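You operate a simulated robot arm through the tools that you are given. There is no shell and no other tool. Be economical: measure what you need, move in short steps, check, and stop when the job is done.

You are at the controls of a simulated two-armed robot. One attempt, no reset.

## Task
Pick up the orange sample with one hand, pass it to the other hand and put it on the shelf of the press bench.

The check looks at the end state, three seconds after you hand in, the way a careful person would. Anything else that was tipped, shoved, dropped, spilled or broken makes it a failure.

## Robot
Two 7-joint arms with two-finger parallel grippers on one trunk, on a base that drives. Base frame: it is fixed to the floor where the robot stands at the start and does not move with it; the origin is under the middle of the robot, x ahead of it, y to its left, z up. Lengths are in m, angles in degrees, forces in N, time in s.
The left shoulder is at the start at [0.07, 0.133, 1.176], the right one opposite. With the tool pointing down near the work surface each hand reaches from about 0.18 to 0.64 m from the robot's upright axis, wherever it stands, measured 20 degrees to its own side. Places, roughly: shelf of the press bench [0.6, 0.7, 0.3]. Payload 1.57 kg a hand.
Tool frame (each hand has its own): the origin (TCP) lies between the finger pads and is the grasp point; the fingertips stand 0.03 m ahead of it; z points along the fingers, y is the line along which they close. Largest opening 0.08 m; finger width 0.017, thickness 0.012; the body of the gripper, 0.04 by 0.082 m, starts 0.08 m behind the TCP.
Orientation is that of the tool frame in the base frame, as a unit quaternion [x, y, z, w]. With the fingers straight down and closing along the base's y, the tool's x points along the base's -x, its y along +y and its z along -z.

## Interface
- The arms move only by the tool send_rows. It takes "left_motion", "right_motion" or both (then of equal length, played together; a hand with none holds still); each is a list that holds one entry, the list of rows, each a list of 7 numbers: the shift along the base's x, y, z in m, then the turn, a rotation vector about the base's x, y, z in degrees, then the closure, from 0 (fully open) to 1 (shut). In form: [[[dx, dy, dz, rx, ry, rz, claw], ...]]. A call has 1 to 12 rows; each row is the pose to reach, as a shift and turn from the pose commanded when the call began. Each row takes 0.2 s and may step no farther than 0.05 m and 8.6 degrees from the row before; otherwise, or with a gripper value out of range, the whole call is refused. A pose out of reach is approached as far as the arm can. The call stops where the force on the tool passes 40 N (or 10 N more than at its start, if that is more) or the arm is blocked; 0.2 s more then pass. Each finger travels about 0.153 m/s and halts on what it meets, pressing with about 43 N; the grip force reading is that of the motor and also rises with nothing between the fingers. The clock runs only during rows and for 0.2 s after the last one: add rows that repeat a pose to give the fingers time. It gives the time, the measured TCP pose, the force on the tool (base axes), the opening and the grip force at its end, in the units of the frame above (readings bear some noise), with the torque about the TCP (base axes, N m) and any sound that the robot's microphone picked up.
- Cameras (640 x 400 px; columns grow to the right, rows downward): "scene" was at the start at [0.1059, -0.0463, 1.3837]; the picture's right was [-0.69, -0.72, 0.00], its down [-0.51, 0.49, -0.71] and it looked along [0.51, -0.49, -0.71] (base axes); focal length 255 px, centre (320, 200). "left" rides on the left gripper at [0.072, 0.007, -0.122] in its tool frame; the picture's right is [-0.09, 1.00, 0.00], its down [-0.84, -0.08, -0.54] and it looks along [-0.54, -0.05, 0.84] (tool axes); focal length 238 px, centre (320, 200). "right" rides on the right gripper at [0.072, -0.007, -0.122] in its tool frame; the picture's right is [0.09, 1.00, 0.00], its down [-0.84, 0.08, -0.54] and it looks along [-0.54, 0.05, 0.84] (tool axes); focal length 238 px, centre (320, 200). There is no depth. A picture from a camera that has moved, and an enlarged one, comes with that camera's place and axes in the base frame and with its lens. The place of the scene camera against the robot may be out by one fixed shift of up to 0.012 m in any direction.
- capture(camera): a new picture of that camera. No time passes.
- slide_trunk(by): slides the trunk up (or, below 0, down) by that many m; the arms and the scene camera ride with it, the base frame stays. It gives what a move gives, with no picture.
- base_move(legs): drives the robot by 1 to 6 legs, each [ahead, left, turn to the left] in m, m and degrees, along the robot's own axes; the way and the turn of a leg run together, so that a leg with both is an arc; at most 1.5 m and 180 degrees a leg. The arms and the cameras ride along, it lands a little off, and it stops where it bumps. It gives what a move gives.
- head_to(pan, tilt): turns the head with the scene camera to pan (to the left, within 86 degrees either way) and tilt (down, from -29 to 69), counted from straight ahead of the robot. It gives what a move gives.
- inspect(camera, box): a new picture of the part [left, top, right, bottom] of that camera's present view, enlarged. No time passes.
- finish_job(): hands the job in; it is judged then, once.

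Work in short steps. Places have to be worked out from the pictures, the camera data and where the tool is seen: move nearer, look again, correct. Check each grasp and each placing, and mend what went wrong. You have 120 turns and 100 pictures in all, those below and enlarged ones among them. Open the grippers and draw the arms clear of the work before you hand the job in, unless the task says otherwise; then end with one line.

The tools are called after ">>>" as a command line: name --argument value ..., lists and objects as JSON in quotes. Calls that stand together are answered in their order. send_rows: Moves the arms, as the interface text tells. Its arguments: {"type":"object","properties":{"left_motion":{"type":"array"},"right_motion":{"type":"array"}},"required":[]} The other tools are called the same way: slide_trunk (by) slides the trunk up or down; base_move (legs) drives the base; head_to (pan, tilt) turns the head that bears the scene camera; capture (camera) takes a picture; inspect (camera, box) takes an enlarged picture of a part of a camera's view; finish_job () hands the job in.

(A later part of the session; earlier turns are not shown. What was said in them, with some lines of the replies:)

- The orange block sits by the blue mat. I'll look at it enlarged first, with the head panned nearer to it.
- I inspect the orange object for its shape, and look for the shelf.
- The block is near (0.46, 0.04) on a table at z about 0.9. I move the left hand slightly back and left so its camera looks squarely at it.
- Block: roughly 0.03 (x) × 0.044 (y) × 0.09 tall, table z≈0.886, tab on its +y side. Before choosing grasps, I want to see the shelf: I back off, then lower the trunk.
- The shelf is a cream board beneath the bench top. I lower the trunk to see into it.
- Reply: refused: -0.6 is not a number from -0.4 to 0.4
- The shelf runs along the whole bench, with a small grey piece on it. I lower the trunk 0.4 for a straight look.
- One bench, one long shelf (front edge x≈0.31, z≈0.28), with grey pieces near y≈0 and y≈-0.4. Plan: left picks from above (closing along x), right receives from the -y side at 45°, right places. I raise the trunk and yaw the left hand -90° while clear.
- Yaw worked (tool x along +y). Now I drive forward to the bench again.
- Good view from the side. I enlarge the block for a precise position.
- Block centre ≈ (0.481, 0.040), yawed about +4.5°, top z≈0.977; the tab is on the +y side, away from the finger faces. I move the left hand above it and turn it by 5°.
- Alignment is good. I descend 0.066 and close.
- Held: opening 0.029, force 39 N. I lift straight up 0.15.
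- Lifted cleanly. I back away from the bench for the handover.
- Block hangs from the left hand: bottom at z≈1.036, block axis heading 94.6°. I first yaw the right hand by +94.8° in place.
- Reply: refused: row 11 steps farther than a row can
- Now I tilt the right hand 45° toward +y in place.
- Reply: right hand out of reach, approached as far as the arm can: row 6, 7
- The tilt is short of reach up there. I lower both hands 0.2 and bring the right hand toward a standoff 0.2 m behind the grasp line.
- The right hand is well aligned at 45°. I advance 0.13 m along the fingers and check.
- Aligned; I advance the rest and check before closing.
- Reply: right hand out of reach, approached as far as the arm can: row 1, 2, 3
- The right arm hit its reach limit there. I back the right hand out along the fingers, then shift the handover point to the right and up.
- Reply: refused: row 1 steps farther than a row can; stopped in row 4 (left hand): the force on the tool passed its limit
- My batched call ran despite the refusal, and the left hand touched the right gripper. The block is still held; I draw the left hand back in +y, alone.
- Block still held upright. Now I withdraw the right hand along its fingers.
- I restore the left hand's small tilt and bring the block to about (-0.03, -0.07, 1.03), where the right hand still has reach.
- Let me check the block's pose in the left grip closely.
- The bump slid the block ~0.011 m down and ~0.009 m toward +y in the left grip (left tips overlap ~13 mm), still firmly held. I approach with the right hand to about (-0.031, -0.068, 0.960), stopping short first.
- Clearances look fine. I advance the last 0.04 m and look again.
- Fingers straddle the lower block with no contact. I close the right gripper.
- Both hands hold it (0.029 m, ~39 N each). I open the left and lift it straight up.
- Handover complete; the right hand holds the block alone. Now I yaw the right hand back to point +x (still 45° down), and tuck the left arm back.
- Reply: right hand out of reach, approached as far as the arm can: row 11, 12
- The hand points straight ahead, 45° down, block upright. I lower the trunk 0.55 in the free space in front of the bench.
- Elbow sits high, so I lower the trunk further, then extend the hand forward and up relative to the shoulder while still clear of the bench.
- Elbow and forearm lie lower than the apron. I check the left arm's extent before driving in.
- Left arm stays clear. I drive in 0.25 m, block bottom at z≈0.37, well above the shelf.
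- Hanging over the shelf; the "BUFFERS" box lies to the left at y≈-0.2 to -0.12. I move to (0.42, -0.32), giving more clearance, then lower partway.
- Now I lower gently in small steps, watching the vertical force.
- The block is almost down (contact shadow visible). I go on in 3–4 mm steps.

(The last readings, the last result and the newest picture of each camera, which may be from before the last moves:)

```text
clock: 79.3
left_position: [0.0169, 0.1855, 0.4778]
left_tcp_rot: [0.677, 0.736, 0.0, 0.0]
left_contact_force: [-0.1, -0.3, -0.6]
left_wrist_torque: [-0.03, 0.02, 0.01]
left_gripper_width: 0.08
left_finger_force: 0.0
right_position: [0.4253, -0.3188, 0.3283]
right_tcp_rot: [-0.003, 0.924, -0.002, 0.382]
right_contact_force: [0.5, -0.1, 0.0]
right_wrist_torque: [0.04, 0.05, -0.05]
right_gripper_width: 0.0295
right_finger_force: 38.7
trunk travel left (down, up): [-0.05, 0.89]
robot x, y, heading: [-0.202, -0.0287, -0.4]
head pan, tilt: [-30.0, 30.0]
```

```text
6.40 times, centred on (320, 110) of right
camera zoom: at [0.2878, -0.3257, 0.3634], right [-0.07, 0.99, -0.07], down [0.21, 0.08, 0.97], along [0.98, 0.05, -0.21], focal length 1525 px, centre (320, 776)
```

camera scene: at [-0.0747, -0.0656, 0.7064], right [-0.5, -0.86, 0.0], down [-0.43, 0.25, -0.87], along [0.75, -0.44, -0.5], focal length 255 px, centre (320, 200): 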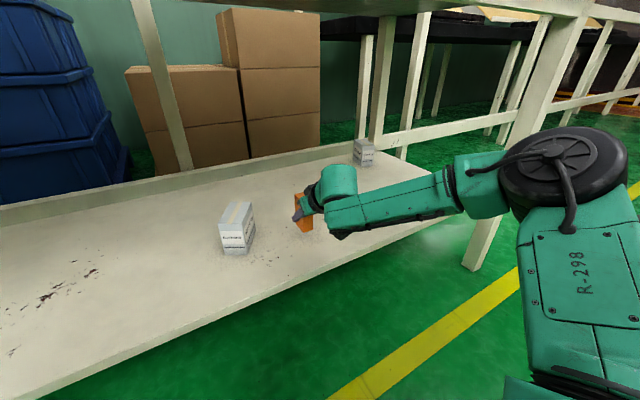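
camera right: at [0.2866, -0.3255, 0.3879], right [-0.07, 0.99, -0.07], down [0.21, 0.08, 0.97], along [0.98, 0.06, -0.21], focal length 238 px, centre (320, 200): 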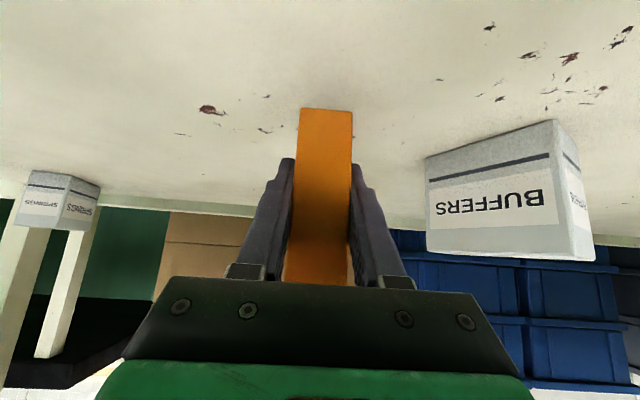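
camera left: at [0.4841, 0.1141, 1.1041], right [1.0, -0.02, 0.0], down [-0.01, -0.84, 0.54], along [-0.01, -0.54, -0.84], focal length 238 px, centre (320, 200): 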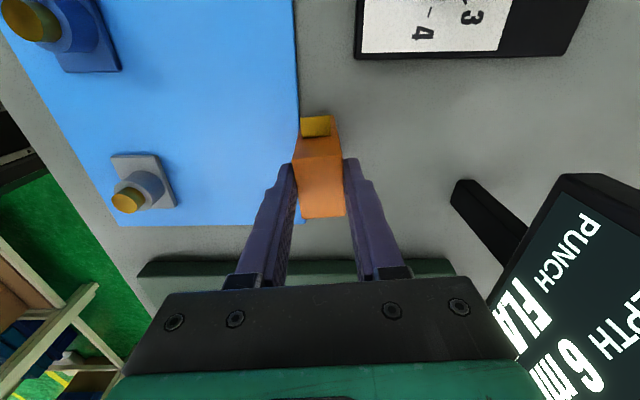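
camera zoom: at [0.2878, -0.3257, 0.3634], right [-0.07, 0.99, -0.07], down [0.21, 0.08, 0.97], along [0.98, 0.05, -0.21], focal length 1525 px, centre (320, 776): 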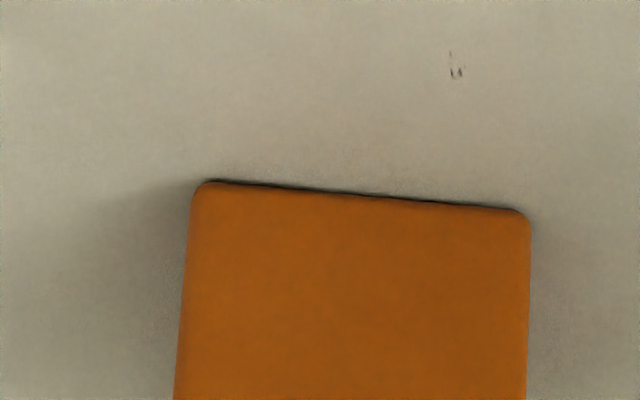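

Nearly touching. Further 2 mm steps.

>>> send_rows --right_motion '[[[0, 0, -0.002, 0, 0, 0, 0.8], [0, 0, -0.002, 0, 0, 0, 0.8]]]'

>>> send_rows --right_motion '[[[0, 0, -0.002, 0, 0, 0, 0.8], [0, 0, -0.002, 0, 0, 0, 0.8]]]'

```text
clock: 79.9
left_position: [0.016, 0.1856, 0.4774]
left_tcp_rot: [0.677, 0.736, 0.0, 0.001]
left_contact_force: [-0.7, 0.4, 0.8]
left_wrist_torque: [-0.01, 0.01, -0.04]
left_gripper_width: 0.0798
left_finger_force: 0.0
right_position: [0.4239, -0.3179, 0.329]
right_tcp_rot: [-0.004, 0.924, -0.001, 0.384]
right_contact_force: [0.9, -0.7, 7.0]
right_wrist_torque: [0.07, 0.11, 0.0]
right_gripper_width: 0.0295
right_finger_force: 38.7
trunk travel left (down, up): [-0.05, 0.89]
robot x, y, heading: [-0.1992, -0.0333, -0.4]
head pan, tilt: [-30.0, 30.0]
```

```text
clock: 80.5
left_position: [0.0175, 0.1857, 0.4783]
left_tcp_rot: [0.677, 0.736, 0.0, 0.002]
left_contact_force: [-0.2, 0.2, 0.0]
left_wrist_torque: [0.0, -0.01, 0.01]
left_gripper_width: 0.08
left_finger_force: 0.1
right_position: [0.4244, -0.3188, 0.3274]
right_tcp_rot: [-0.005, 0.923, -0.001, 0.385]
right_contact_force: [1.8, -0.5, 18.2]
right_wrist_torque: [0.11, 0.26, 0.01]
right_gripper_width: 0.0297
right_finger_force: 39.2
trunk travel left (down, up): [-0.05, 0.89]
robot x, y, heading: [-0.1989, -0.0248, -0.2]
head pan, tilt: [-30.0, 30.0]
```

Contact with the shelf (18 N up). I ease 1.5 mm, open the fingers slowly, and hold.

>>> send_rows --right_motion '[[[0, 0, 0.0015, 0, 0, 0, 0.8], [0, 0, 0.0015, 0, 0, 0, 0.65], [0, 0, 0.0015, 0, 0, 0, 0.6], [0, 0, 0.0015, 0, 0, 0, 0.5], [0, 0, 0.0015, 0, 0, 0, 0.3], [0, 0, 0.0015, 0, 0, 0, 0], [0, 0, 0.0015, 0, 0, 0, 0], [0, 0, 0.0015, 0, 0, 0, 0]]]'

>>> capture --camera "right"

>>> inspect --camera "scene" --box '[200, 150, 380, 270]'

```text
clock: 82.3
left_position: [0.0179, 0.1849, 0.4784]
left_tcp_rot: [0.677, 0.736, 0.001, 0.001]
left_contact_force: [-0.2, 0.5, 0.3]
left_wrist_torque: [-0.02, 0.0, -0.01]
left_gripper_width: 0.0796
left_finger_force: 0.1
right_position: [0.4238, -0.3199, 0.3248]
right_tcp_rot: [-0.004, 0.924, -0.001, 0.382]
right_contact_force: [0.1, 0.5, 0.3]
right_wrist_torque: [-0.02, -0.03, 0.0]
right_gripper_width: 0.0801
right_finger_force: 0.1
trunk travel left (down, up): [-0.05, 0.89]
robot x, y, heading: [-0.1958, -0.0263, -0.4]
head pan, tilt: [-30.0, 30.0]
```

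```text
37 pictures are left
camera right: at [0.2869, -0.3264, 0.3607], right [-0.07, 0.99, -0.07], down [0.21, 0.08, 0.97], along [0.98, 0.06, -0.21], focal length 238 px, centre (320, 200)
```

right: 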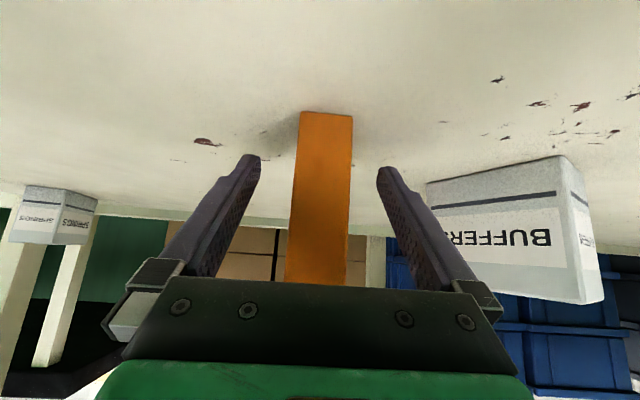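

```text
3.33 times, centred on (290, 210) of scene
camera zoom: at [-0.0748, -0.0656, 0.7065], right [-0.5, -0.86, 0.0], down [-0.43, 0.25, -0.87], along [0.75, -0.44, -0.5], focal length 851 px, centre (420, 167)
```

zoom: 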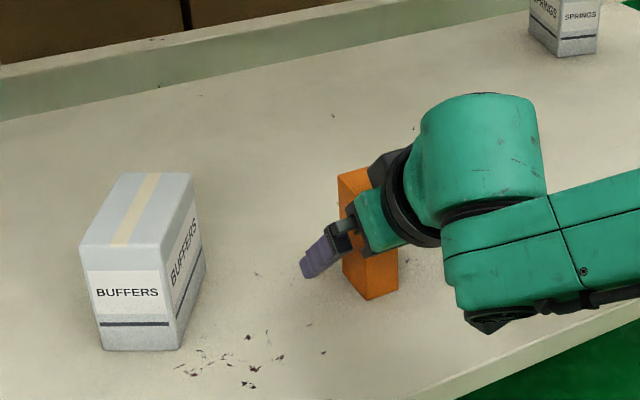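

The block stands free on the shelf. I withdraw the right hand backward along its fingers.

>>> send_rows --right_motion '[[[-0.015, 0, 0.015, 0, 0, 0, 0], [-0.04, 0, 0.04, 0, 0, 0, 0], [-0.07, 0, 0.07, 0, 0, 0, 0], [-0.1, 0, 0.095, 0, 0, 0, 0], [-0.13, 0, 0.11, 0, 0, 0, 0], [-0.13, 0, 0.11, 0, 0, 0, 0]]]'

>>> base_move --legs '[[-0.25, 0, 0]]'

>>> capture --camera "right"

>>> capture --camera "scene"

```text
clock: 83.7
left_position: [0.0178, 0.1849, 0.4771]
left_tcp_rot: [0.677, 0.736, 0.0, 0.0]
left_contact_force: [0.7, -0.2, -1.5]
left_wrist_torque: [0.0, 0.0, -0.01]
left_gripper_width: 0.0801
left_finger_force: 0.1
right_position: [0.2943, -0.3171, 0.4373]
right_tcp_rot: [-0.004, 0.924, -0.002, 0.383]
right_contact_force: [-0.6, 0.4, -0.9]
right_wrist_torque: [0.0, -0.01, 0.0]
right_gripper_width: 0.0797
right_finger_force: 0.0
trunk travel left (down, up): [-0.05, 0.89]
robot x, y, heading: [-0.2036, -0.0341, 0.0]
head pan, tilt: [-30.0, 30.0]
```

```text
clock: 85.5
left_position: [-0.2336, 0.1878, 0.4777]
left_tcp_rot: [0.678, 0.735, 0.0, 0.0]
left_contact_force: [-0.9, 0.4, 0.1]
left_wrist_torque: [0.0, -0.01, -0.02]
left_gripper_width: 0.0799
left_finger_force: 0.1
right_position: [0.0416, -0.3173, 0.4371]
right_tcp_rot: [-0.004, 0.924, -0.001, 0.381]
right_contact_force: [-0.2, 0.0, 0.1]
right_wrist_torque: [0.0, 0.0, 0.0]
right_gripper_width: 0.0801
right_finger_force: 0.1
trunk travel left (down, up): [-0.05, 0.89]
robot x, y, heading: [-0.4508, -0.0252, -0.4]
head pan, tilt: [-30.0, 30.0]
```

```text
35 pictures are left
camera right: at [-0.0938, -0.3239, 0.4726], right [-0.07, 0.99, -0.07], down [0.21, 0.08, 0.97], along [0.98, 0.05, -0.21], focal length 238 px, centre (320, 200)
```

right: 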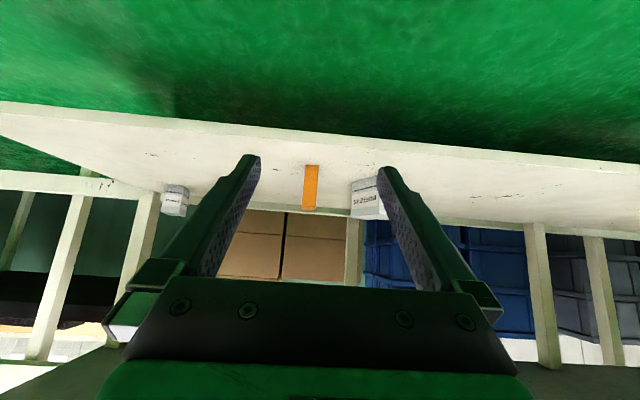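

```text
34 pictures are left
camera scene: at [-0.3256, -0.0641, 0.7065], right [-0.51, -0.86, 0.0], down [-0.43, 0.25, -0.87], along [0.75, -0.44, -0.5], focal length 255 px, centre (320, 200)
```

scene: 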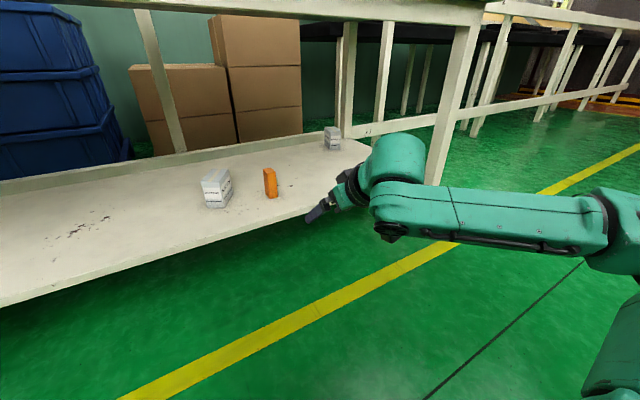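

The orange sample stands upright on the shelf, clear of the other boxes. Both grippers are open and the arms are away from the bench, so I hand in.

>>> finish_job

```text
The job is handed in.
```

The orange sample was picked up with the left hand, passed to the right hand, and now stands upright on the press bench shelf. The grippers bumped once during the handover and the block slid about 1 cm in the left grip. Nothing dropped, and I saw nothing on the bench or shelf knocked over or moved.
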